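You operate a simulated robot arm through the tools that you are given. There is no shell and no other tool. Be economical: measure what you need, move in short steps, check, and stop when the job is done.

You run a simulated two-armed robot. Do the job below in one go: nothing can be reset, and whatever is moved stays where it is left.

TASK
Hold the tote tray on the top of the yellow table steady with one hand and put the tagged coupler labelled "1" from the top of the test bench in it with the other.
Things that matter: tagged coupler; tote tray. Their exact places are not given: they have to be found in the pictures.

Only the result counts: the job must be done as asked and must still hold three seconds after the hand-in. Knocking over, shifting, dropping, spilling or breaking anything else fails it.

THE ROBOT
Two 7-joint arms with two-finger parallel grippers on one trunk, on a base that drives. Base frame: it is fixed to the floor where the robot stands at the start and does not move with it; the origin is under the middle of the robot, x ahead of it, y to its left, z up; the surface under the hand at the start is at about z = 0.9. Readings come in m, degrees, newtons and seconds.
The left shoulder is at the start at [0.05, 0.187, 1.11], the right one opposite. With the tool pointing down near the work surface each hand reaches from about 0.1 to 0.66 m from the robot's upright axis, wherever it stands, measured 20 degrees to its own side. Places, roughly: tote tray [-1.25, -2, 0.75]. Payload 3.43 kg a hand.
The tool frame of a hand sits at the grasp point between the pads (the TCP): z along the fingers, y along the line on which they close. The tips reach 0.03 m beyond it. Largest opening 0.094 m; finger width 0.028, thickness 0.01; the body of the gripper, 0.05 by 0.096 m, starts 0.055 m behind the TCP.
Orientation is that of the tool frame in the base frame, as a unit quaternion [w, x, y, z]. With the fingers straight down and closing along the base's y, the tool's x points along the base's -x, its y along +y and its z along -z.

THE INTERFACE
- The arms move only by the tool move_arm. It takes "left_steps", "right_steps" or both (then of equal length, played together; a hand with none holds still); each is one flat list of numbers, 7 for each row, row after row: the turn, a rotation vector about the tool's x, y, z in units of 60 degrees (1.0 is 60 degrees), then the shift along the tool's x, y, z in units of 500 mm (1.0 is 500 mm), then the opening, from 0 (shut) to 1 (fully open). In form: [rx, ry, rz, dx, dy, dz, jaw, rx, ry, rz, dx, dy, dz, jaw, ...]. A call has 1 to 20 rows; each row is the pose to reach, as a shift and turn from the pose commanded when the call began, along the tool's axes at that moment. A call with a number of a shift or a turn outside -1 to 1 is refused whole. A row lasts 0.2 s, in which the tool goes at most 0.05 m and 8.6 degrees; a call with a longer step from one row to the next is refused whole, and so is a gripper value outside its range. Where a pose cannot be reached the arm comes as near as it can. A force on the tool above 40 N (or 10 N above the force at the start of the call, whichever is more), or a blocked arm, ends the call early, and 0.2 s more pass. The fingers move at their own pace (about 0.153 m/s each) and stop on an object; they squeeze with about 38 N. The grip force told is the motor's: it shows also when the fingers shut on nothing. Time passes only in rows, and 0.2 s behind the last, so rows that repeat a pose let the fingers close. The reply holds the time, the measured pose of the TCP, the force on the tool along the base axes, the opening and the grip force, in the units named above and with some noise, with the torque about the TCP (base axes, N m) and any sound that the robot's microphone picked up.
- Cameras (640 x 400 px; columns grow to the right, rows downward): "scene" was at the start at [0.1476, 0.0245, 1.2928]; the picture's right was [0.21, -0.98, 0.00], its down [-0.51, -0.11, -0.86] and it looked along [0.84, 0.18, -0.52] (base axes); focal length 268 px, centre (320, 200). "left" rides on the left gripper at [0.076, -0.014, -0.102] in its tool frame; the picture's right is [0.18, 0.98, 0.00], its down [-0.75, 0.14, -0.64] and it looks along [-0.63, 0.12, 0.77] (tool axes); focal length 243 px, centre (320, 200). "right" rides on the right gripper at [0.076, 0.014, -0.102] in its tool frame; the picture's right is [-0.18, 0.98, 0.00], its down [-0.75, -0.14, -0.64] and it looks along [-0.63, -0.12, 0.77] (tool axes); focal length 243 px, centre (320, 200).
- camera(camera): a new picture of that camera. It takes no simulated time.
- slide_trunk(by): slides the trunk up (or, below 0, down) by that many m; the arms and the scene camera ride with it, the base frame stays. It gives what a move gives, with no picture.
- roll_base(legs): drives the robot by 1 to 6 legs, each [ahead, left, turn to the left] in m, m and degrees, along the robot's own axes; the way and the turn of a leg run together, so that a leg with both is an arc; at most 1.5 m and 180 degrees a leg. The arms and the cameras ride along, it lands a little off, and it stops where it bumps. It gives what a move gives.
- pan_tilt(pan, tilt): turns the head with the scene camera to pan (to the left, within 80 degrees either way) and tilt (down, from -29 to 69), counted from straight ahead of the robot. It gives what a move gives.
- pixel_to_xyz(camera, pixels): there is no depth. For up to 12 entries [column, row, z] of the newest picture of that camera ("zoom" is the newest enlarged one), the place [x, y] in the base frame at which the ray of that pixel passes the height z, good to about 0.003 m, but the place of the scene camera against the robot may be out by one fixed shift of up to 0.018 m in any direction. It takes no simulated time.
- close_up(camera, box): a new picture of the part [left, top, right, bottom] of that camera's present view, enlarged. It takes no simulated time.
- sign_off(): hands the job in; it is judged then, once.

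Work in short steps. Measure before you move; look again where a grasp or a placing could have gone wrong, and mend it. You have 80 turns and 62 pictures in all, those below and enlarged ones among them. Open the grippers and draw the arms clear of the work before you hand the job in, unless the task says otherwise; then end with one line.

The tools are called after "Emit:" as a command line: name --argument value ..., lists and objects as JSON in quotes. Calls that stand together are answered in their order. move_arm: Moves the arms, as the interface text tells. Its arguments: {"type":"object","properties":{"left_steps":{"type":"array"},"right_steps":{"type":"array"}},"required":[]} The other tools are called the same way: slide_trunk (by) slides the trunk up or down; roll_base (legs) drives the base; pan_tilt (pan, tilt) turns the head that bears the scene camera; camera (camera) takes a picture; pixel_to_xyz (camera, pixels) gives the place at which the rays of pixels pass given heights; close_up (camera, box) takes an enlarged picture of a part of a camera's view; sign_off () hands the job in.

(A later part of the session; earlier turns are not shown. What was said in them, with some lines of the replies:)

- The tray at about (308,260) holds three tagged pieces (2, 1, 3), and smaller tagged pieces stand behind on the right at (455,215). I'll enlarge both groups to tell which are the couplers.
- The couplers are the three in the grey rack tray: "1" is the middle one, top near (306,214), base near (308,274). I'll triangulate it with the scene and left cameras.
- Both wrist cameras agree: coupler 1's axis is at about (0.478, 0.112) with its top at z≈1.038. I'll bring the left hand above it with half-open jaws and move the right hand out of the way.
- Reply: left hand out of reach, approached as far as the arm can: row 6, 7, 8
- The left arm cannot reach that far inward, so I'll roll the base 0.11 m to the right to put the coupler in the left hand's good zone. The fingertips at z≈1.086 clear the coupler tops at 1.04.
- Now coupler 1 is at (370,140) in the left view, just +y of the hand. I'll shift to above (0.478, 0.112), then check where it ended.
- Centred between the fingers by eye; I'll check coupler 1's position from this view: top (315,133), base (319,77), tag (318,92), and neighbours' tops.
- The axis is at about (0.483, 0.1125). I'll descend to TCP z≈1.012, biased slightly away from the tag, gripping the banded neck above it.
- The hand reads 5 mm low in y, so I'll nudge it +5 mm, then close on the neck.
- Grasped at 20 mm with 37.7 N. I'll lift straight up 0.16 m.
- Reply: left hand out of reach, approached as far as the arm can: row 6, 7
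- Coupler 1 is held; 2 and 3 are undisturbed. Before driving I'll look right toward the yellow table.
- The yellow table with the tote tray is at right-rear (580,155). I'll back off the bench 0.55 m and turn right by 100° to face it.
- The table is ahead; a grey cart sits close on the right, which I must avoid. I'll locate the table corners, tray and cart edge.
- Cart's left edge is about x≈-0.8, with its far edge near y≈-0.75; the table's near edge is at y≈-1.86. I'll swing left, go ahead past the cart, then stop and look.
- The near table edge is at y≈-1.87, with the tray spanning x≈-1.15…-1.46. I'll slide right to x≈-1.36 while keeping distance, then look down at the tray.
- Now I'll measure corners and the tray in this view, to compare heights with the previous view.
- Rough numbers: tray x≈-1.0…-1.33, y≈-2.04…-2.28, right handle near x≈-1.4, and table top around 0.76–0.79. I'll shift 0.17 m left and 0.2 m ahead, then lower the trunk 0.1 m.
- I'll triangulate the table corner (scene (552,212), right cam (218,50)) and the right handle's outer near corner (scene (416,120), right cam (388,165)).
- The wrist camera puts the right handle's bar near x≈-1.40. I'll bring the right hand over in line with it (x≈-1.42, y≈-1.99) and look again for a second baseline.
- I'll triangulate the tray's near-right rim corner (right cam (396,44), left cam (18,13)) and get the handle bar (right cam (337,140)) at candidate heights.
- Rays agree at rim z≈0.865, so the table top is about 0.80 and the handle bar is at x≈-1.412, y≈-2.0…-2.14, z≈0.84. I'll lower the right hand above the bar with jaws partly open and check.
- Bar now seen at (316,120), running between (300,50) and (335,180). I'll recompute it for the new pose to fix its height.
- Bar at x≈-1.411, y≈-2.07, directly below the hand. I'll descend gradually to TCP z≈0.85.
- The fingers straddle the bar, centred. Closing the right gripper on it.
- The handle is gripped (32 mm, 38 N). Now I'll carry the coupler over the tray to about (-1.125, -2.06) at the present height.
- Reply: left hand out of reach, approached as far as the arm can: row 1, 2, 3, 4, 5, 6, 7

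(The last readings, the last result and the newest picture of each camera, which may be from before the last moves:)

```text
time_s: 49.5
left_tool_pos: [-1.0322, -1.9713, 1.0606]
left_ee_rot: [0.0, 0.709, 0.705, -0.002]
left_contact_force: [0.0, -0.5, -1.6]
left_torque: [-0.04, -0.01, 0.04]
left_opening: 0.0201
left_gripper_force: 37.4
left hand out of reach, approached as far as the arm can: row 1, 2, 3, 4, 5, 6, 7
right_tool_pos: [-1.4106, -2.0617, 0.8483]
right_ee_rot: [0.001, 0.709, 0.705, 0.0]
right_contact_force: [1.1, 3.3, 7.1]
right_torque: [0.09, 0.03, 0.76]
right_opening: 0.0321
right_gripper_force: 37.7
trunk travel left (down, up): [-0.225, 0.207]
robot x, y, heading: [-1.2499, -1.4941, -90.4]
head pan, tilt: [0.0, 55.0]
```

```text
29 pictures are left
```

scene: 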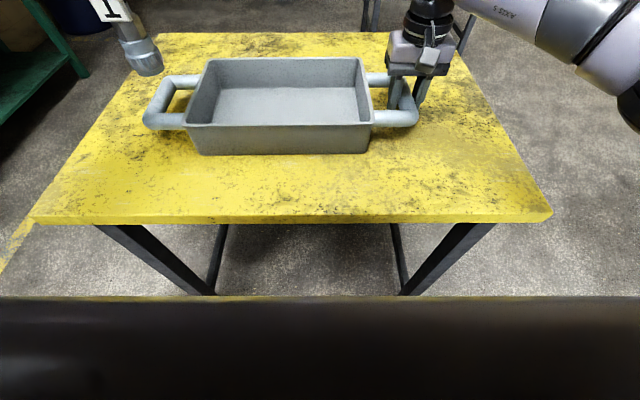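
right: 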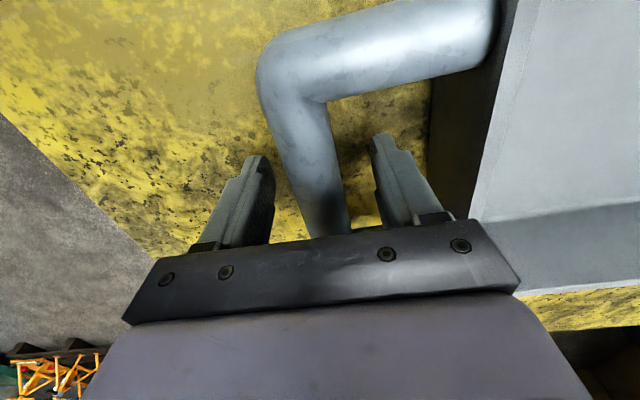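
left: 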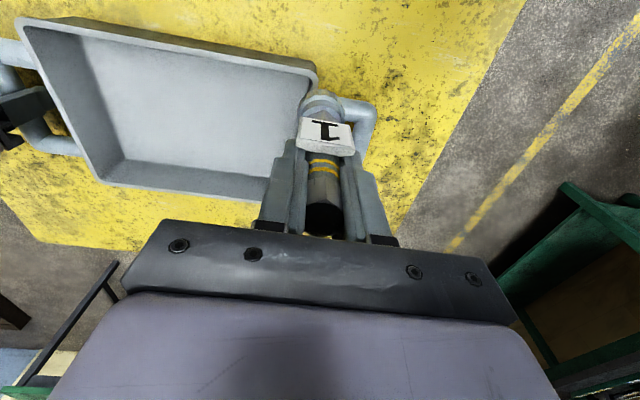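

The left arm is at its upper reach limit here. I'll lower to TCP z≈1.01 (coupler bottom ≈0.90, rim ≈0.87) and then move in to (-1.12, -2.03).

Emit:
move_arm --left_steps '[0, 0, 0, 0, 0, 0.05, 0, 0, 0, 0, 0, 0, 0.1, 0, 0, 0, 0, -0.03, -0.044, 0.1, 0, 0, 0, 0, -0.06, -0.088, 0.1, 0, 0, 0, 0, -0.09, -0.132, 0.1, 0, 0, 0, 0, -0.118, -0.176, 0.1, 0, 0, 0, 0, -0.118, -0.176, 0.1, 0]'

Emit:
camera --camera "left"

Emit:
camera --camera "scene"

```text
time_s: 51.1
left_tool_pos: [-1.0457, -1.9849, 1.0039]
left_ee_rot: [0.0, 0.709, 0.706, -0.003]
left_contact_force: [-0.1, 0.5, -2.0]
left_torque: [-0.03, -0.03, 0.01]
left_opening: 0.0201
left_gripper_force: 37.9
left hand out of reach, approached as far as the arm can: row 3, 4, 5, 6, 7
right_tool_pos: [-1.4119, -2.0613, 0.8488]
right_ee_rot: [0.0, 0.71, 0.705, 0.0]
right_contact_force: [-2.1, -3.0, 8.8]
right_torque: [-0.07, 0.31, 0.18]
right_opening: 0.032
right_gripper_force: 38.1
trunk travel left (down, up): [-0.225, 0.207]
robot x, y, heading: [-1.2509, -1.4957, -90.6]
head pan, tilt: [0.0, 55.0]
```

```text
28 pictures are left
```

left: 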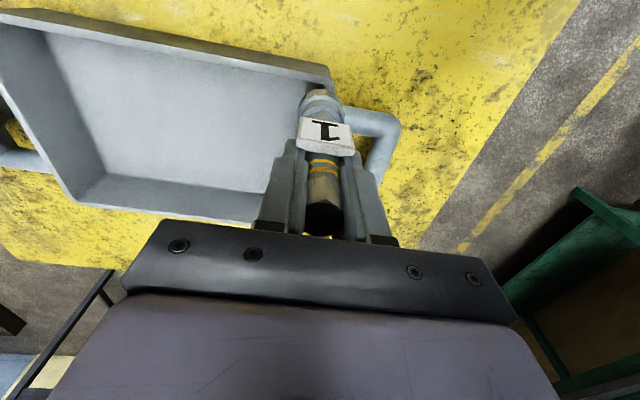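

```text
27 pictures are left
```

scene: 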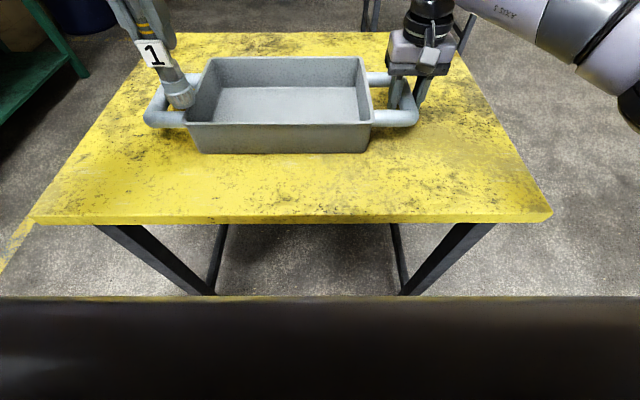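

The left arm only reaches r≈0.53 at this height; raising the trunk will extend it. I'll release and lift the right hand clear first, then raise the trunk and move 4 cm ahead.

Emit:
move_arm --right_steps '[0, 0, 0, 0, 0, 0, 0.3, 0, 0, 0, 0, 0, 0, 0.65, 0, 0, 0, 0, 0, 0, 0.65, 0, 0, 0, 0, 0, -0.06, 0.65, 0, 0, 0, 0, 0, -0.14, 0.65]'

Emit:
slide_trunk --by 0.18

Emit:
roll_base --legs '[[0.04, 0, 0.3]]'

Emit:
camera --camera "scene"

Emit:
camera --camera "right"

```text
time_s: 52.3
left_tool_pos: [-1.0468, -1.9854, 1.002]
left_ee_rot: [0.0, 0.709, 0.705, -0.002]
left_contact_force: [0.6, 0.2, -2.0]
left_torque: [-0.02, -0.01, 0.02]
left_opening: 0.0199
left_gripper_force: 37.9
right_tool_pos: [-1.4086, -2.0622, 0.9181]
right_ee_rot: [0.0, 0.709, 0.705, 0.0]
right_contact_force: [0.2, 0.7, 0.2]
right_torque: [-0.02, 0.0, 0.02]
right_opening: 0.0612
right_gripper_force: 0.1
trunk travel left (down, up): [-0.225, 0.207]
robot x, y, heading: [-1.249, -1.498, -90.3]
head pan, tilt: [0.0, 55.0]
```

```text
time_s: 54.3
left_tool_pos: [-1.0458, -1.9857, 1.1814]
left_ee_rot: [0.0, 0.709, 0.705, -0.002]
left_contact_force: [0.7, 0.2, -2.5]
left_torque: [0.02, 0.02, -0.02]
left_opening: 0.0199
left_gripper_force: 38.0
right_tool_pos: [-1.4087, -2.0635, 1.0975]
right_ee_rot: [0.001, 0.708, 0.706, 0.0]
right_contact_force: [0.4, 0.0, -0.5]
right_torque: [-0.01, -0.01, 0.06]
right_opening: 0.0612
right_gripper_force: 0.0
trunk travel left (down, up): [-0.405, 0.027]
robot x, y, heading: [-1.2496, -1.4979, -90.3]
head pan, tilt: [0.0, 55.0]
```

```text
time_s: 55.1
left_tool_pos: [-1.0437, -2.0249, 1.1821]
left_ee_rot: [-0.002, 0.707, 0.707, -0.001]
left_contact_force: [-0.1, 0.0, -2.9]
left_torque: [0.02, 0.0, 0.0]
left_opening: 0.0201
left_gripper_force: 38.0
right_tool_pos: [-1.4054, -2.1037, 1.0972]
right_ee_rot: [-0.001, 0.706, 0.709, 0.0]
right_contact_force: [-0.6, -1.0, -0.3]
right_torque: [0.01, 0.02, -0.03]
right_opening: 0.0614
right_gripper_force: 0.1
trunk travel left (down, up): [-0.405, 0.027]
robot x, y, heading: [-1.253, -1.5356, -89.9]
head pan, tilt: [0.0, 55.0]
```

```text
26 pictures are left
```

scene: 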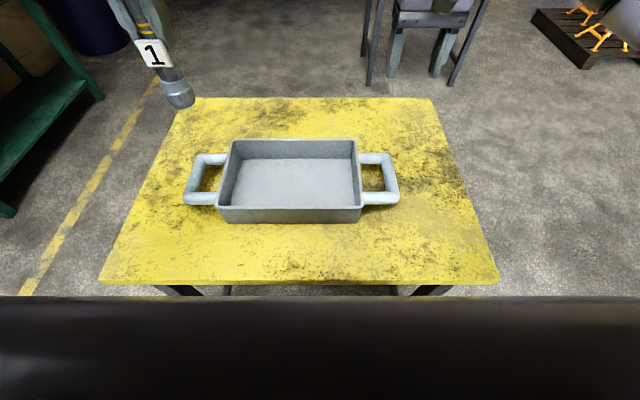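

```text
25 pictures are left
```

right: 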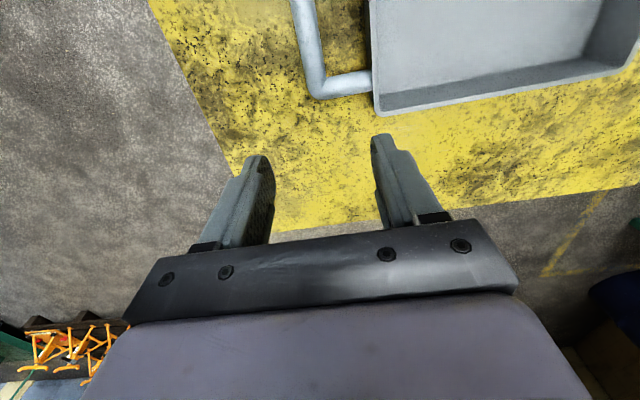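

The tray is unmoved. Before re-gripping I'll test the left reach: move to (-1.12, -2.055) at TCP z≈1.02 (coupler bottom ≈0.915, above the rim).

Emit:
move_arm --left_steps '[0, 0, 0, 0, 0, 0.08, 0, 0, 0, 0, 0, 0, 0.16, 0, 0, 0, 0, 0, -0.03, 0.24, 0, 0, 0, 0, -0.02, -0.07, 0.3, 0, 0, 0, 0, -0.04, -0.11, 0.32, 0, 0, 0, 0, -0.06, -0.152, 0.32, 0, 0, 0, 0, -0.06, -0.152, 0.32, 0]'

Emit:
camera --camera "scene"

Emit:
camera --camera "left"

```text
time_s: 56.7
left_tool_pos: [-1.0663, -2.0103, 1.0361]
left_ee_rot: [0.0, 0.707, 0.707, -0.002]
left_contact_force: [0.4, 0.0, -2.5]
left_torque: [0.0, -0.01, 0.0]
left_opening: 0.02
left_gripper_force: 37.6
left hand out of reach, approached as far as the arm can: row 4, 5, 6, 7
right_tool_pos: [-1.4045, -2.104, 1.097]
right_ee_rot: [0.0, 0.706, 0.708, 0.001]
right_contact_force: [-0.3, -0.7, -0.5]
right_torque: [-0.01, 0.0, 0.03]
right_opening: 0.0608
right_gripper_force: 0.0
trunk travel left (down, up): [-0.405, 0.027]
robot x, y, heading: [-1.251, -1.5351, -89.7]
head pan, tilt: [0.0, 55.0]
```

```text
24 pictures are left
```

scene: 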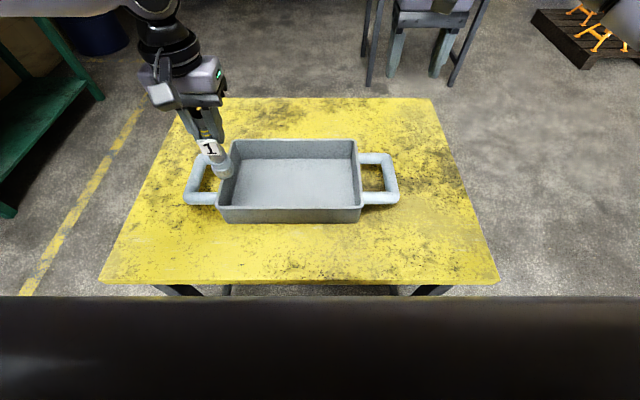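

```text
23 pictures are left
```

left: 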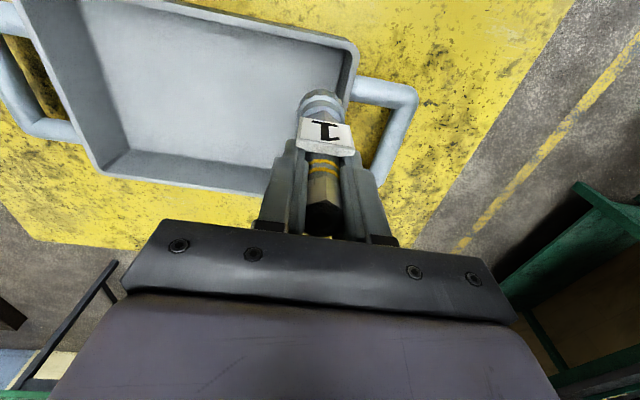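

Still stuck at left≈0.185, ahead≈0.475, though the right arm reached further, so a wrist joint limit is likely. The coupler can be at any yaw, so I'll try the same target while turning the hand clockwise 25°.

Emit:
move_arm --left_steps '[0, 0, 0.1, -0.02, -0.025, 0, 0, 0, 0, 0.2, -0.04, -0.05, 0, 0, 0, 0, 0.3, -0.06, -0.075, 0, 0, 0, 0, 0.42, -0.09, -0.108, 0, 0, 0, 0, 0.42, -0.09, -0.108, 0, 0]'

```text
time_s: 57.9
left_tool_pos: [-1.0693, -2.0105, 1.0469]
left_ee_rot: [0.0, 0.845, 0.535, -0.002]
left_contact_force: [0.2, 0.0, -1.7]
left_torque: [-0.02, -0.01, -0.03]
left_opening: 0.02
left_gripper_force: 38.5
left hand out of reach, approached as far as the arm can: row 1, 2, 3, 4, 5
right_tool_pos: [-1.4048, -2.1037, 1.0991]
right_ee_rot: [0.0, 0.706, 0.708, 0.0]
right_contact_force: [-0.6, -0.5, 0.1]
right_torque: [0.02, 0.0, -0.01]
right_opening: 0.061
right_gripper_force: 0.1
trunk travel left (down, up): [-0.405, 0.027]
robot x, y, heading: [-1.2535, -1.5419, -90.2]
head pan, tilt: [0.0, 55.0]
```

Yaw turned freely but the position didn't; the stuck points all lie at ≈21° left bearing, so it is a bearing limit. Shifting the base 6 cm right will put the target within it, and the handle still lies right of centre for the right arm.

Emit:
roll_base --legs '[[0, -0.06, 0]]'

Emit:
move_arm --left_steps '[0, 0, -0.1, 0, 0, 0.0, 0, 0, 0, -0.2, 0, 0, 0, 0, 0, 0, -0.3, 0, 0, 0, 0, 0, 0, -0.42, 0.0, 0.0, 0, 0]'

Emit:
camera --camera "left"

Emit:
camera --camera "right"

```text
time_s: 59.1
left_tool_pos: [-1.1293, -2.0112, 1.0466]
left_ee_rot: [0.001, 0.844, 0.536, -0.002]
left_contact_force: [-0.8, 0.1, -2.2]
left_torque: [-0.01, 0.0, 0.0]
left_opening: 0.0202
left_gripper_force: 38.1
right_tool_pos: [-1.4655, -2.1038, 1.0969]
right_ee_rot: [0.001, 0.707, 0.708, 0.001]
right_contact_force: [0.2, -0.3, -0.6]
right_torque: [0.02, 0.01, -0.02]
right_opening: 0.0609
right_gripper_force: 0.0
trunk travel left (down, up): [-0.405, 0.027]
robot x, y, heading: [-1.3116, -1.5343, -89.5]
head pan, tilt: [0.0, 55.0]
```

```text
time_s: 60.1
left_tool_pos: [-1.1288, -2.0105, 1.0463]
left_ee_rot: [0.0, 0.706, 0.708, -0.003]
left_contact_force: [-0.1, 0.0, -2.9]
left_torque: [0.0, 0.0, 0.0]
left_opening: 0.0203
left_gripper_force: 37.5
right_tool_pos: [-1.4645, -2.1035, 1.0971]
right_ee_rot: [0.0, 0.706, 0.708, 0.0]
right_contact_force: [0.5, 0.0, 0.3]
right_torque: [-0.03, 0.02, -0.01]
right_opening: 0.0609
right_gripper_force: 0.1
trunk travel left (down, up): [-0.405, 0.027]
robot x, y, heading: [-1.3131, -1.5357, -90.1]
head pan, tilt: [0.0, 55.0]
```

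```text
22 pictures are left
```

left: 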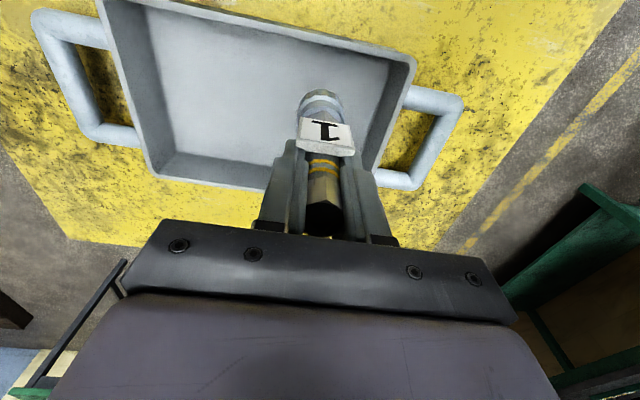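

```text
21 pictures are left
```

right: 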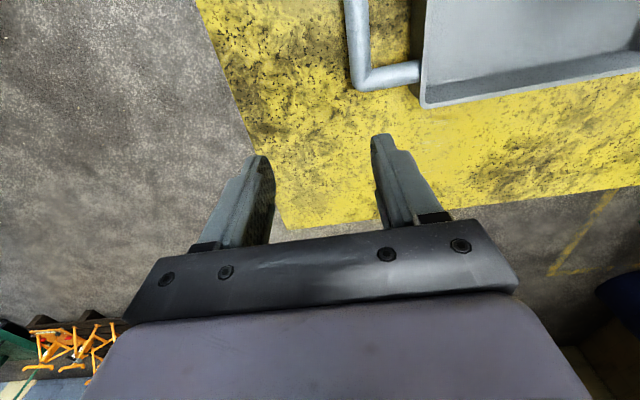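

The coupler is over the tray interior. Now I'll bring the right hand back above the bar at (-1.411, -2.06).

Emit:
move_arm --right_steps '[0, 0, 0, 0.03, 0.04, 0, 0.65, 0, 0, 0, 0.06, 0.08, 0.06, 0.65, 0, 0, 0, 0.088, 0.108, 0.14, 0.65, 0, 0, 0, 0.088, 0.108, 0.22, 0.65, 0, 0, 0, 0.088, 0.108, 0.3, 0.65, 0, 0, 0, 0.088, 0.108, 0.34, 0.65, 0, 0, 0, 0.088, 0.108, 0.34, 0.65]'

Emit:
camera --camera "right"

```text
time_s: 61.8
left_tool_pos: [-1.1295, -2.0103, 1.0455]
left_ee_rot: [-0.001, 0.707, 0.708, -0.002]
left_contact_force: [-0.8, -0.2, -2.7]
left_torque: [-0.02, -0.02, 0.02]
left_opening: 0.0203
left_gripper_force: 38.1
right_tool_pos: [-1.4115, -2.0592, 0.9262]
right_ee_rot: [0.0, 0.707, 0.708, 0.001]
right_contact_force: [-0.1, 0.1, 0.4]
right_torque: [0.0, 0.03, -0.02]
right_opening: 0.0611
right_gripper_force: 0.0
trunk travel left (down, up): [-0.405, 0.027]
robot x, y, heading: [-1.3115, -1.5329, -89.8]
head pan, tilt: [0.0, 55.0]
```

```text
20 pictures are left
```

right: 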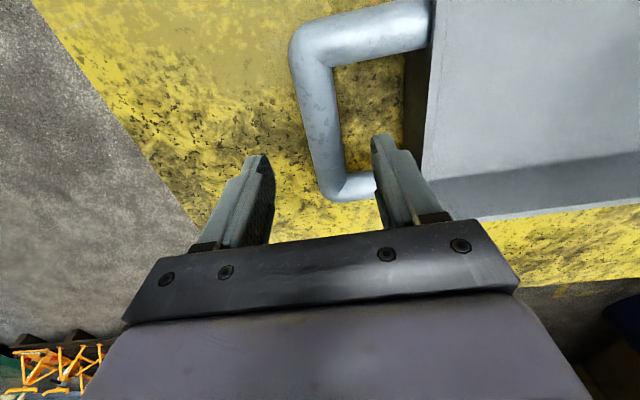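

Same view as before, with the bar ~3 mm to the right; I'll correct this, descend and grip.

Emit:
move_arm --right_steps '[0, 0, 0, 0, 0.006, 0.04, 0.65, 0, 0, 0, 0, 0.006, 0.08, 0.65, 0, 0, 0, 0, 0.006, 0.12, 0.65, 0, 0, 0, 0, 0.006, 0.155, 0.65, 0, 0, 0, 0, 0.006, 0.155, 0.5, 0, 0, 0, 0, 0.006, 0.155, 0.3, 0, 0, 0, 0, 0.006, 0.155, 0.15, 0, 0, 0, 0, 0.006, 0.155, 0, 0, 0, 0, 0, 0.006, 0.155, 0]'

Emit:
camera --camera "scene"

```text
time_s: 63.8
left_tool_pos: [-1.1289, -2.0098, 1.0469]
left_ee_rot: [0.0, 0.706, 0.708, -0.002]
left_contact_force: [0.2, 0.7, -2.0]
left_torque: [0.0, -0.01, 0.0]
left_opening: 0.0198
left_gripper_force: 38.0
right_tool_pos: [-1.4092, -2.0605, 0.851]
right_ee_rot: [0.0, 0.707, 0.707, 0.0]
right_contact_force: [-1.2, 0.0, -0.9]
right_torque: [-0.59, 0.08, -0.12]
right_opening: 0.0311
right_gripper_force: 38.0
trunk travel left (down, up): [-0.405, 0.027]
robot x, y, heading: [-1.31, -1.5357, -89.7]
head pan, tilt: [0.0, 55.0]
```

```text
19 pictures are left
```

scene: 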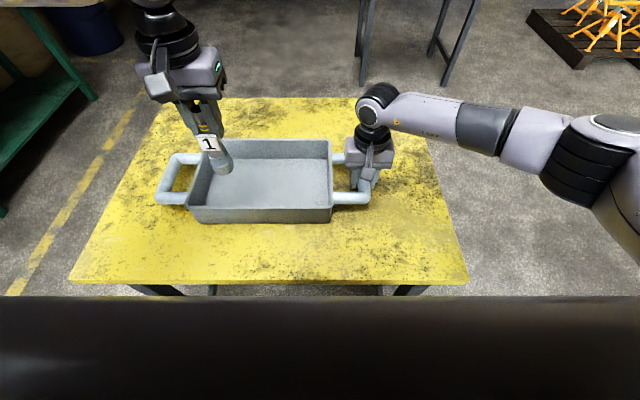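

The handle is held again. Now the left hand goes to about (-1.105, -2.04) and down to TCP z≈0.94.

Emit:
move_arm --left_steps '[0, 0, 0, -0.01, 0.024, 0, 0, 0, 0, 0, -0.03, 0.048, 0.03, 0, 0, 0, 0, -0.05, 0.048, 0.08, 0, 0, 0, 0, -0.06, 0.048, 0.13, 0, 0, 0, 0, -0.06, 0.048, 0.17, 0, 0, 0, 0, -0.06, 0.048, 0.21, 0, 0, 0, 0, -0.06, 0.048, 0.21, 0]'

Emit:
camera --camera "scene"

Emit:
camera --camera "left"

```text
time_s: 65.3
left_tool_pos: [-1.0819, -2.0191, 0.961]
left_ee_rot: [-0.001, 0.706, 0.708, -0.002]
left_contact_force: [-0.1, 0.9, -2.5]
left_torque: [-0.01, 0.05, -0.01]
left_opening: 0.0201
left_gripper_force: 38.4
left hand out of reach, approached as far as the arm can: row 3, 4, 5, 6, 7
right_tool_pos: [-1.4105, -2.061, 0.8495]
right_ee_rot: [0.001, 0.707, 0.707, 0.0]
right_contact_force: [-0.3, -0.9, 0.2]
right_torque: [0.03, -0.01, -0.02]
right_opening: 0.0314
right_gripper_force: 38.1
trunk travel left (down, up): [-0.405, 0.027]
robot x, y, heading: [-1.3139, -1.5362, -89.9]
head pan, tilt: [0.0, 55.0]
```

```text
18 pictures are left
```

scene: 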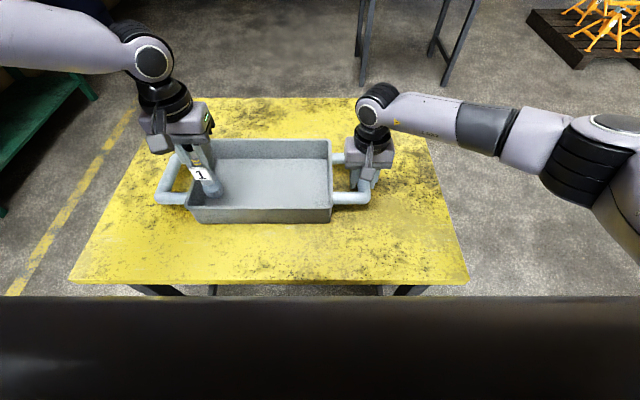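

```text
17 pictures are left
```

left: 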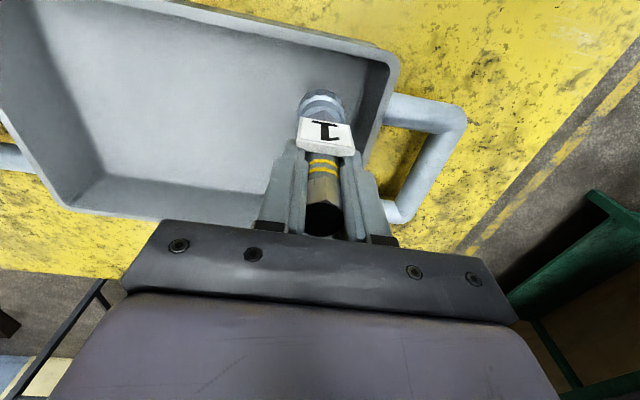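

The limit surface pulls the left hand back outward as it lowers. I'll lift the coupler out, release the handle, shift the base 6 cm further right and 2 cm ahead with the trunk a little lower, then redo both.

Emit:
move_arm --left_steps '[0, 0, 0, 0, 0, -0.06, 0, 0, 0, 0, 0, 0, -0.13, 0, 0, 0, 0, 0, 0, -0.2, 0, 0, 0, 0, 0, 0, -0.26, 0, 0, 0, 0, 0, 0, -0.26, 0, 0, 0, 0, 0, 0, -0.26, 0]' --right_steps '[0, 0, 0, 0, 0, 0, 0.3, 0, 0, 0, 0, 0, 0, 0.65, 0, 0, 0, 0, 0, 0, 0.65, 0, 0, 0, 0, 0, -0.06, 0.65, 0, 0, 0, 0, 0, -0.14, 0.65, 0, 0, 0, 0, 0, -0.22, 0.65]'

Emit:
roll_base --legs '[[0.02, -0.06, 0]]'

Emit:
slide_trunk --by -0.06

Emit:
camera --camera "scene"

```text
time_s: 66.8
left_tool_pos: [-1.0835, -2.0151, 1.0932]
left_ee_rot: [0.0, 0.706, 0.708, -0.003]
left_contact_force: [0.2, 0.4, -2.1]
left_torque: [0.0, -0.01, 0.0]
left_opening: 0.0197
left_gripper_force: 37.8
right_tool_pos: [-1.4097, -2.0604, 0.9601]
right_ee_rot: [0.0, 0.706, 0.708, -0.001]
right_contact_force: [0.2, 0.3, -0.3]
right_torque: [-0.02, -0.01, -0.01]
right_opening: 0.061
right_gripper_force: 0.0
trunk travel left (down, up): [-0.405, 0.027]
robot x, y, heading: [-1.3101, -1.5373, -90.1]
head pan, tilt: [0.0, 55.0]
```

```text
time_s: 68.0
left_tool_pos: [-1.1443, -2.0349, 1.0915]
left_ee_rot: [0.001, 0.706, 0.709, -0.002]
left_contact_force: [-0.6, 0.4, -1.3]
left_torque: [0.0, 0.0, -0.02]
left_opening: 0.02
left_gripper_force: 38.1
right_tool_pos: [-1.4702, -2.0811, 0.9591]
right_ee_rot: [0.0, 0.705, 0.709, 0.001]
right_contact_force: [0.0, 0.3, 1.1]
right_torque: [0.02, -0.02, -0.02]
right_opening: 0.061
right_gripper_force: 0.1
trunk travel left (down, up): [-0.405, 0.027]
robot x, y, heading: [-1.3709, -1.5571, -89.7]
head pan, tilt: [0.0, 55.0]
```

```text
time_s: 69.0
left_tool_pos: [-1.1419, -2.0348, 1.0328]
left_ee_rot: [0.0, 0.706, 0.708, -0.002]
left_contact_force: [0.6, 0.0, -1.4]
left_torque: [-0.02, 0.04, 0.02]
left_opening: 0.0203
left_gripper_force: 38.0
right_tool_pos: [-1.4697, -2.0803, 0.8988]
right_ee_rot: [0.0, 0.705, 0.709, 0.0]
right_contact_force: [-0.1, 0.5, -0.1]
right_torque: [-0.01, 0.02, 0.02]
right_opening: 0.0612
right_gripper_force: 0.1
trunk travel left (down, up): [-0.345, 0.087]
robot x, y, heading: [-1.3739, -1.5553, -90.0]
head pan, tilt: [0.0, 55.0]
```

```text
16 pictures are left
```

scene: 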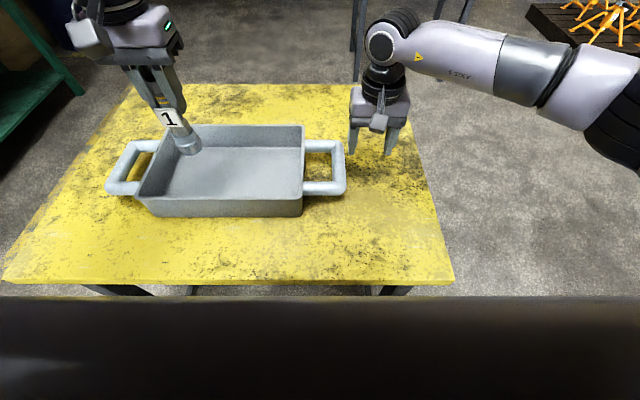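

Left hand now sits well within the tray area. I'll test the left descent to z≈0.97 (no contact yet), and move the right hand above the bar.

Emit:
move_arm --left_steps '[0, 0, 0, 0, 0.01, 0.03, 0, 0, 0, 0, 0, 0.02, 0.06, 0, 0, 0, 0, 0, 0.03, 0.09, 0, 0, 0, 0, 0, 0.03, 0.12, 0, 0, 0, 0, 0, 0.03, 0.12, 0]' --right_steps '[0, 0, 0, 0, 0, -0.06, 0.65, 0, 0, 0, 0.02, 0.04, -0.06, 0.65, 0, 0, 0, 0.04, 0.08, -0.06, 0.65, 0, 0, 0, 0.05, 0.12, -0.06, 0.65, 0, 0, 0, 0.05, 0.12, -0.06, 0.65]'

Emit:
camera --camera "right"

```text
time_s: 70.2
left_tool_pos: [-1.129, -2.0334, 0.9704]
left_ee_rot: [0.0, 0.706, 0.708, -0.003]
left_contact_force: [-0.4, -0.8, -2.9]
left_torque: [-0.02, 0.0, 0.01]
left_opening: 0.0199
left_gripper_force: 38.3
right_tool_pos: [-1.41, -2.0549, 0.9305]
right_ee_rot: [-0.001, 0.706, 0.708, 0.0]
right_contact_force: [0.2, -0.9, -0.6]
right_torque: [-0.03, 0.02, 0.02]
right_opening: 0.0612
right_gripper_force: 0.1
trunk travel left (down, up): [-0.345, 0.087]
robot x, y, heading: [-1.3735, -1.5551, -89.9]
head pan, tilt: [0.0, 55.0]
```

```text
15 pictures are left
```

right: 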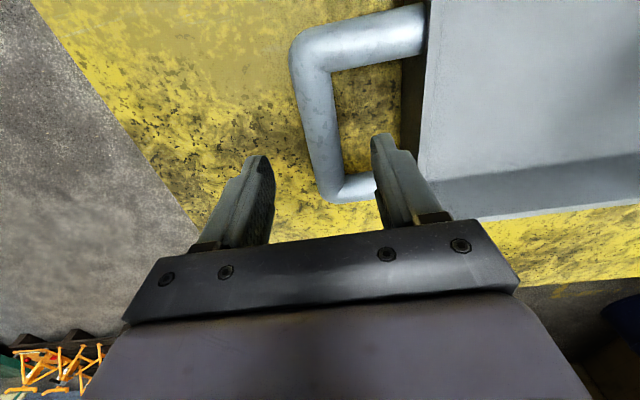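

Both reach their targets now. Descend and grip the handle with the right hand (left held still inside the tray opening).

Emit:
move_arm --right_steps '[0, 0, 0, 0, 0.004, 0.04, 0.65, 0, 0, 0, 0, 0.004, 0.08, 0.65, 0, 0, 0, 0, 0.004, 0.12, 0.65, 0, 0, 0, 0, 0.004, 0.16, 0.65, 0, 0, 0, 0, 0.004, 0.16, 0.5, 0, 0, 0, 0, 0.004, 0.16, 0.3, 0, 0, 0, 0, 0.004, 0.16, 0.15, 0, 0, 0, 0, 0.004, 0.16, 0, 0, 0, 0, 0, 0.004, 0.16, 0]'

Emit:
camera --camera "left"

```text
time_s: 72.2
left_tool_pos: [-1.1284, -2.0342, 0.971]
left_ee_rot: [0.001, 0.706, 0.708, -0.002]
left_contact_force: [-0.4, -0.1, -1.7]
left_torque: [-0.04, -0.01, 0.02]
left_opening: 0.02
left_gripper_force: 38.0
right_tool_pos: [-1.4097, -2.0554, 0.8483]
right_ee_rot: [0.0, 0.706, 0.708, 0.0]
right_contact_force: [-1.1, -0.5, 0.1]
right_torque: [-0.38, 0.11, -0.08]
right_opening: 0.0319
right_gripper_force: 38.3
trunk travel left (down, up): [-0.345, 0.087]
robot x, y, heading: [-1.3752, -1.5568, -89.8]
head pan, tilt: [0.0, 55.0]
```

```text
14 pictures are left
```

left: 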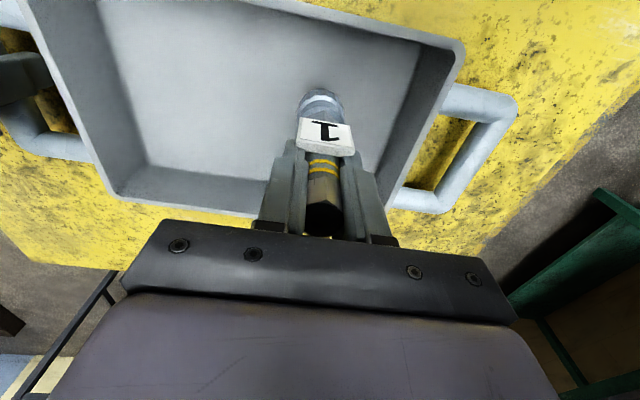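

The handle is held and the coupler base at (322,105) is over the tray floor with room all around. I'll lower to TCP z≈0.925, keeping x/y.

Emit:
move_arm --left_steps '[0, 0, 0, 0, 0, 0.03, 0, 0, 0, 0, 0, 0, 0.06, 0, 0, 0, 0, 0, 0, 0.09, 0, 0, 0, 0, 0, 0, 0.09, 0]'

Emit:
close_up --camera "scene" --box '[90, 90, 330, 240]'

```text
time_s: 73.2
left_tool_pos: [-1.129, -2.0353, 0.9261]
left_ee_rot: [-0.001, 0.706, 0.708, -0.002]
left_contact_force: [0.1, 0.0, -1.7]
left_torque: [0.02, -0.02, 0.0]
left_opening: 0.02
left_gripper_force: 37.4
right_tool_pos: [-1.4086, -2.0555, 0.8491]
right_ee_rot: [0.0, 0.705, 0.709, 0.001]
right_contact_force: [-0.4, -0.5, -0.3]
right_torque: [-0.07, 0.02, -0.11]
right_opening: 0.0321
right_gripper_force: 37.5
trunk travel left (down, up): [-0.345, 0.087]
robot x, y, heading: [-1.3728, -1.5555, -89.7]
head pan, tilt: [0.0, 55.0]
```

```text
2.67 times, centred on (210, 165) of scene
```

zoom: 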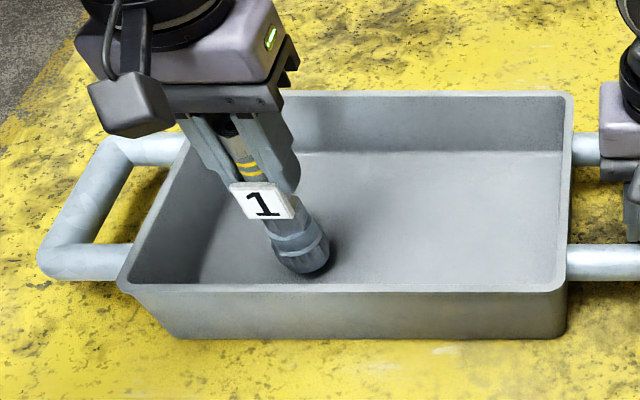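

Close to the floor. I'll creep down 12 mm and watch the force.

Emit:
move_arm --left_steps '[0, 0, 0, 0, 0, 0.006, 0, 0, 0, 0, 0, 0, 0.012, 0, 0, 0, 0, 0, 0, 0.018, 0, 0, 0, 0, 0, 0, 0.024, 0]'

```text
time_s: 74.2
left_tool_pos: [-1.1274, -2.0359, 0.9128]
left_ee_rot: [-0.001, 0.706, 0.708, -0.001]
left_contact_force: [0.0, 0.0, -2.5]
left_torque: [-0.01, 0.02, 0.0]
left_opening: 0.02
left_gripper_force: 38.2
right_tool_pos: [-1.4082, -2.0564, 0.8473]
right_ee_rot: [0.0, 0.705, 0.709, -0.001]
right_contact_force: [-1.0, -0.2, 0.9]
right_torque: [0.11, -0.02, -0.09]
right_opening: 0.032
right_gripper_force: 38.0
trunk travel left (down, up): [-0.345, 0.087]
robot x, y, heading: [-1.3745, -1.555, -89.9]
head pan, tilt: [0.0, 55.0]
```

No contact yet; another 10 mm creep.

Emit:
move_arm --left_steps '[0, 0, 0, 0, 0, 0.006, 0, 0, 0, 0, 0, 0, 0.012, 0, 0, 0, 0, 0, 0, 0.018, 0]'

Emit:
close_up --camera "scene" --box '[90, 90, 330, 240]'

```text
time_s: 75.0
left_tool_pos: [-1.1297, -2.0368, 0.9096]
left_ee_rot: [0.003, 0.705, 0.709, -0.005]
left_contact_force: [4.5, 3.0, 27.8]
left_torque: [-0.02, -0.64, -0.01]
left_opening: 0.019
left_gripper_force: 38.4
right_tool_pos: [-1.4084, -2.0545, 0.8491]
right_ee_rot: [0.001, 0.706, 0.708, 0.001]
right_contact_force: [0.9, 0.0, -2.2]
right_torque: [0.03, 0.02, -0.48]
right_opening: 0.0319
right_gripper_force: 38.2
trunk travel left (down, up): [-0.345, 0.087]
robot x, y, heading: [-1.3729, -1.5572, -89.6]
head pan, tilt: [0.0, 55.0]
```

```text
2.67 times, centred on (210, 165) of scene
```

zoom: 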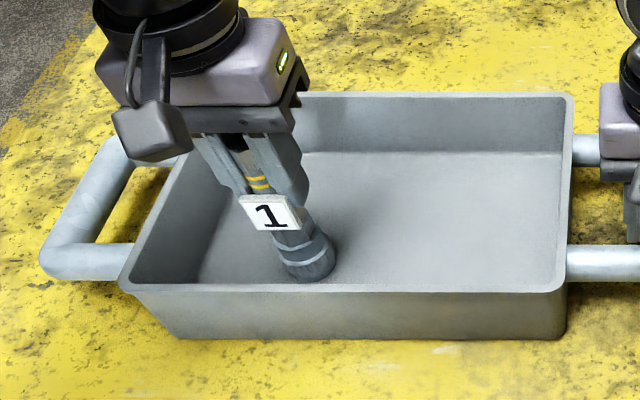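

Contact: 28 N, base on the tray floor. I'll ease back 4 mm and open slowly to half.

Emit:
move_arm --left_steps '[0, 0, 0, 0, 0, -0.008, 0, 0, 0, 0, 0, 0, -0.008, 0.1, 0, 0, 0, 0, 0, -0.008, 0.25, 0, 0, 0, 0, 0, -0.008, 0.35, 0, 0, 0, 0, 0, -0.008, 0.45, 0, 0, 0, 0, 0, -0.008, 0.45]'

Emit:
camera --camera "left"

Emit:
close_up --camera "scene" --box '[90, 90, 330, 240]'

```text
time_s: 76.4
left_tool_pos: [-1.1278, -2.0357, 0.9099]
left_ee_rot: [-0.001, 0.706, 0.709, -0.002]
left_contact_force: [-0.1, -1.3, 0.5]
left_torque: [-0.01, 0.01, 0.0]
left_opening: 0.0424
left_gripper_force: 0.1
right_tool_pos: [-1.4088, -2.0568, 0.8491]
right_ee_rot: [0.0, 0.706, 0.708, 0.0]
right_contact_force: [-1.2, -0.6, -0.4]
right_torque: [-0.18, -0.01, -0.05]
right_opening: 0.0321
right_gripper_force: 37.9
trunk travel left (down, up): [-0.345, 0.087]
robot x, y, heading: [-1.3715, -1.5573, -89.5]
head pan, tilt: [0.0, 55.0]
```

```text
11 pictures are left
```

left: 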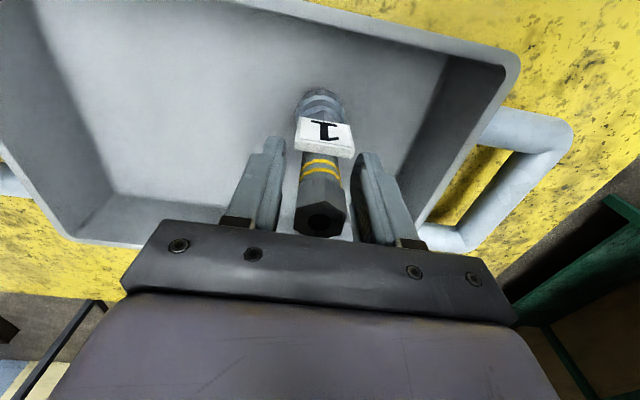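

```text
2.67 times, centred on (210, 165) of scene
```

zoom: 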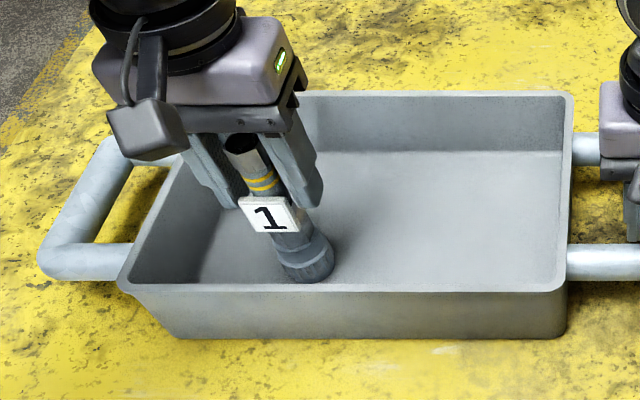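

The coupler stands free between the open fingers. Lifting the left hand straight up 0.11 m while the right keeps holding.

Emit:
move_arm --left_steps '[0, 0, 0, 0, 0, -0.04, 0.45, 0, 0, 0, 0, 0, -0.08, 0.45, 0, 0, 0, 0, 0, -0.13, 0.45, 0, 0, 0, 0, 0, -0.18, 0.45, 0, 0, 0, 0, 0, -0.23, 0.45, 0, 0, 0, 0, 0, -0.23, 0.45]'

Emit:
camera --camera "scene"

```text
time_s: 77.8
left_tool_pos: [-1.1279, -2.0368, 1.0259]
left_ee_rot: [-0.001, 0.706, 0.709, -0.002]
left_contact_force: [0.1, 0.9, -0.2]
left_torque: [-0.01, -0.01, -0.04]
left_opening: 0.0423
left_gripper_force: 0.1
right_tool_pos: [-1.4088, -2.0558, 0.8493]
right_ee_rot: [0.001, 0.706, 0.708, 0.0]
right_contact_force: [-1.2, -0.7, -0.1]
right_torque: [-0.26, -0.09, -0.16]
right_opening: 0.0319
right_gripper_force: 37.7
trunk travel left (down, up): [-0.345, 0.087]
robot x, y, heading: [-1.3756, -1.5565, -89.8]
head pan, tilt: [0.0, 55.0]
```

```text
9 pictures are left
```

scene: 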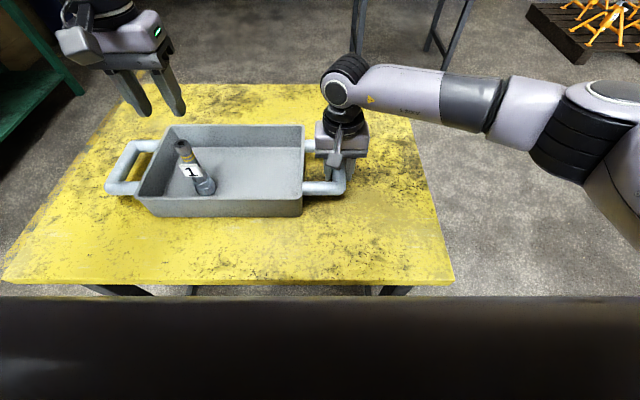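

Coupler 1 stands in the tray. I'll open the right hand, lift it clear, and draw the left hand back and outward.

Emit:
move_arm --left_steps '[0, 0, 0, 0, 0, 0, 0.45, 0, 0, 0, 0.02, 0.02, 0, 0.45, 0, 0, 0, 0.05, 0.06, 0, 0.45, 0, 0, 0, 0.08, 0.1, 0, 0.45, 0, 0, 0, 0.11, 0.14, 0, 0.45, 0, 0, 0, 0.14, 0.18, 0, 0.45, 0, 0, 0, 0.17, 0.2, 0, 0.45, 0, 0, 0, 0.2, 0.2, 0, 0.45]' --right_steps '[0, 0, 0, 0, 0, 0, 0.3, 0, 0, 0, 0, 0, 0, 0.65, 0, 0, 0, 0, 0, 0, 0.65, 0, 0, 0, 0, 0, -0.04, 0.65, 0, 0, 0, 0, 0, -0.1, 0.65, 0, 0, 0, 0, 0, -0.17, 0.65, 0, 0, 0, 0, 0, -0.24, 0.65, 0, 0, 0, 0.06, -0.06, -0.28, 0.65]'

Emit:
camera --camera "scene"

```text
time_s: 79.6
left_tool_pos: [-1.0302, -1.9334, 1.0254]
left_ee_rot: [0.0, 0.705, 0.709, -0.002]
left_contact_force: [-0.1, -0.1, 0.2]
left_torque: [0.01, 0.0, 0.0]
left_opening: 0.0424
left_gripper_force: 0.2
right_tool_pos: [-1.4401, -2.0217, 0.9899]
right_ee_rot: [0.001, 0.705, 0.709, 0.0]
right_contact_force: [-1.0, 0.2, 0.5]
right_torque: [0.01, -0.03, 0.01]
right_opening: 0.0612
right_gripper_force: 0.1
trunk travel left (down, up): [-0.345, 0.087]
robot x, y, heading: [-1.3725, -1.5537, -90.0]
head pan, tilt: [0.0, 55.0]
```

```text
8 pictures are left
```

scene: 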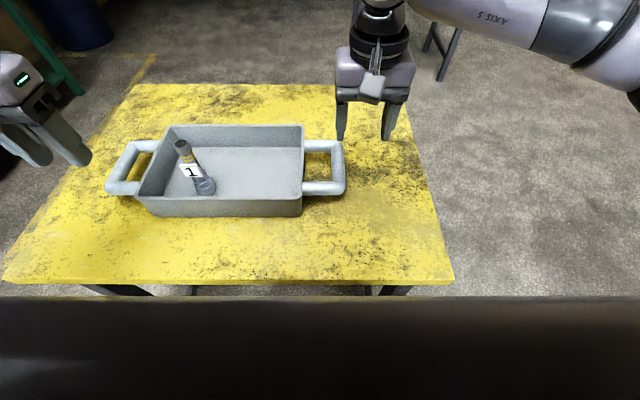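

The coupler stands in the tray at (195,165), the tray has not moved, and both hands are open and clear. Handing in.

Emit:
sign_off

```text
The job is handed in.
```

Coupler "1" is standing upright in the tote tray on the yellow table. The right hand held the tray by its handle while the left hand placed the coupler, and both grippers are now open and clear of the tray.
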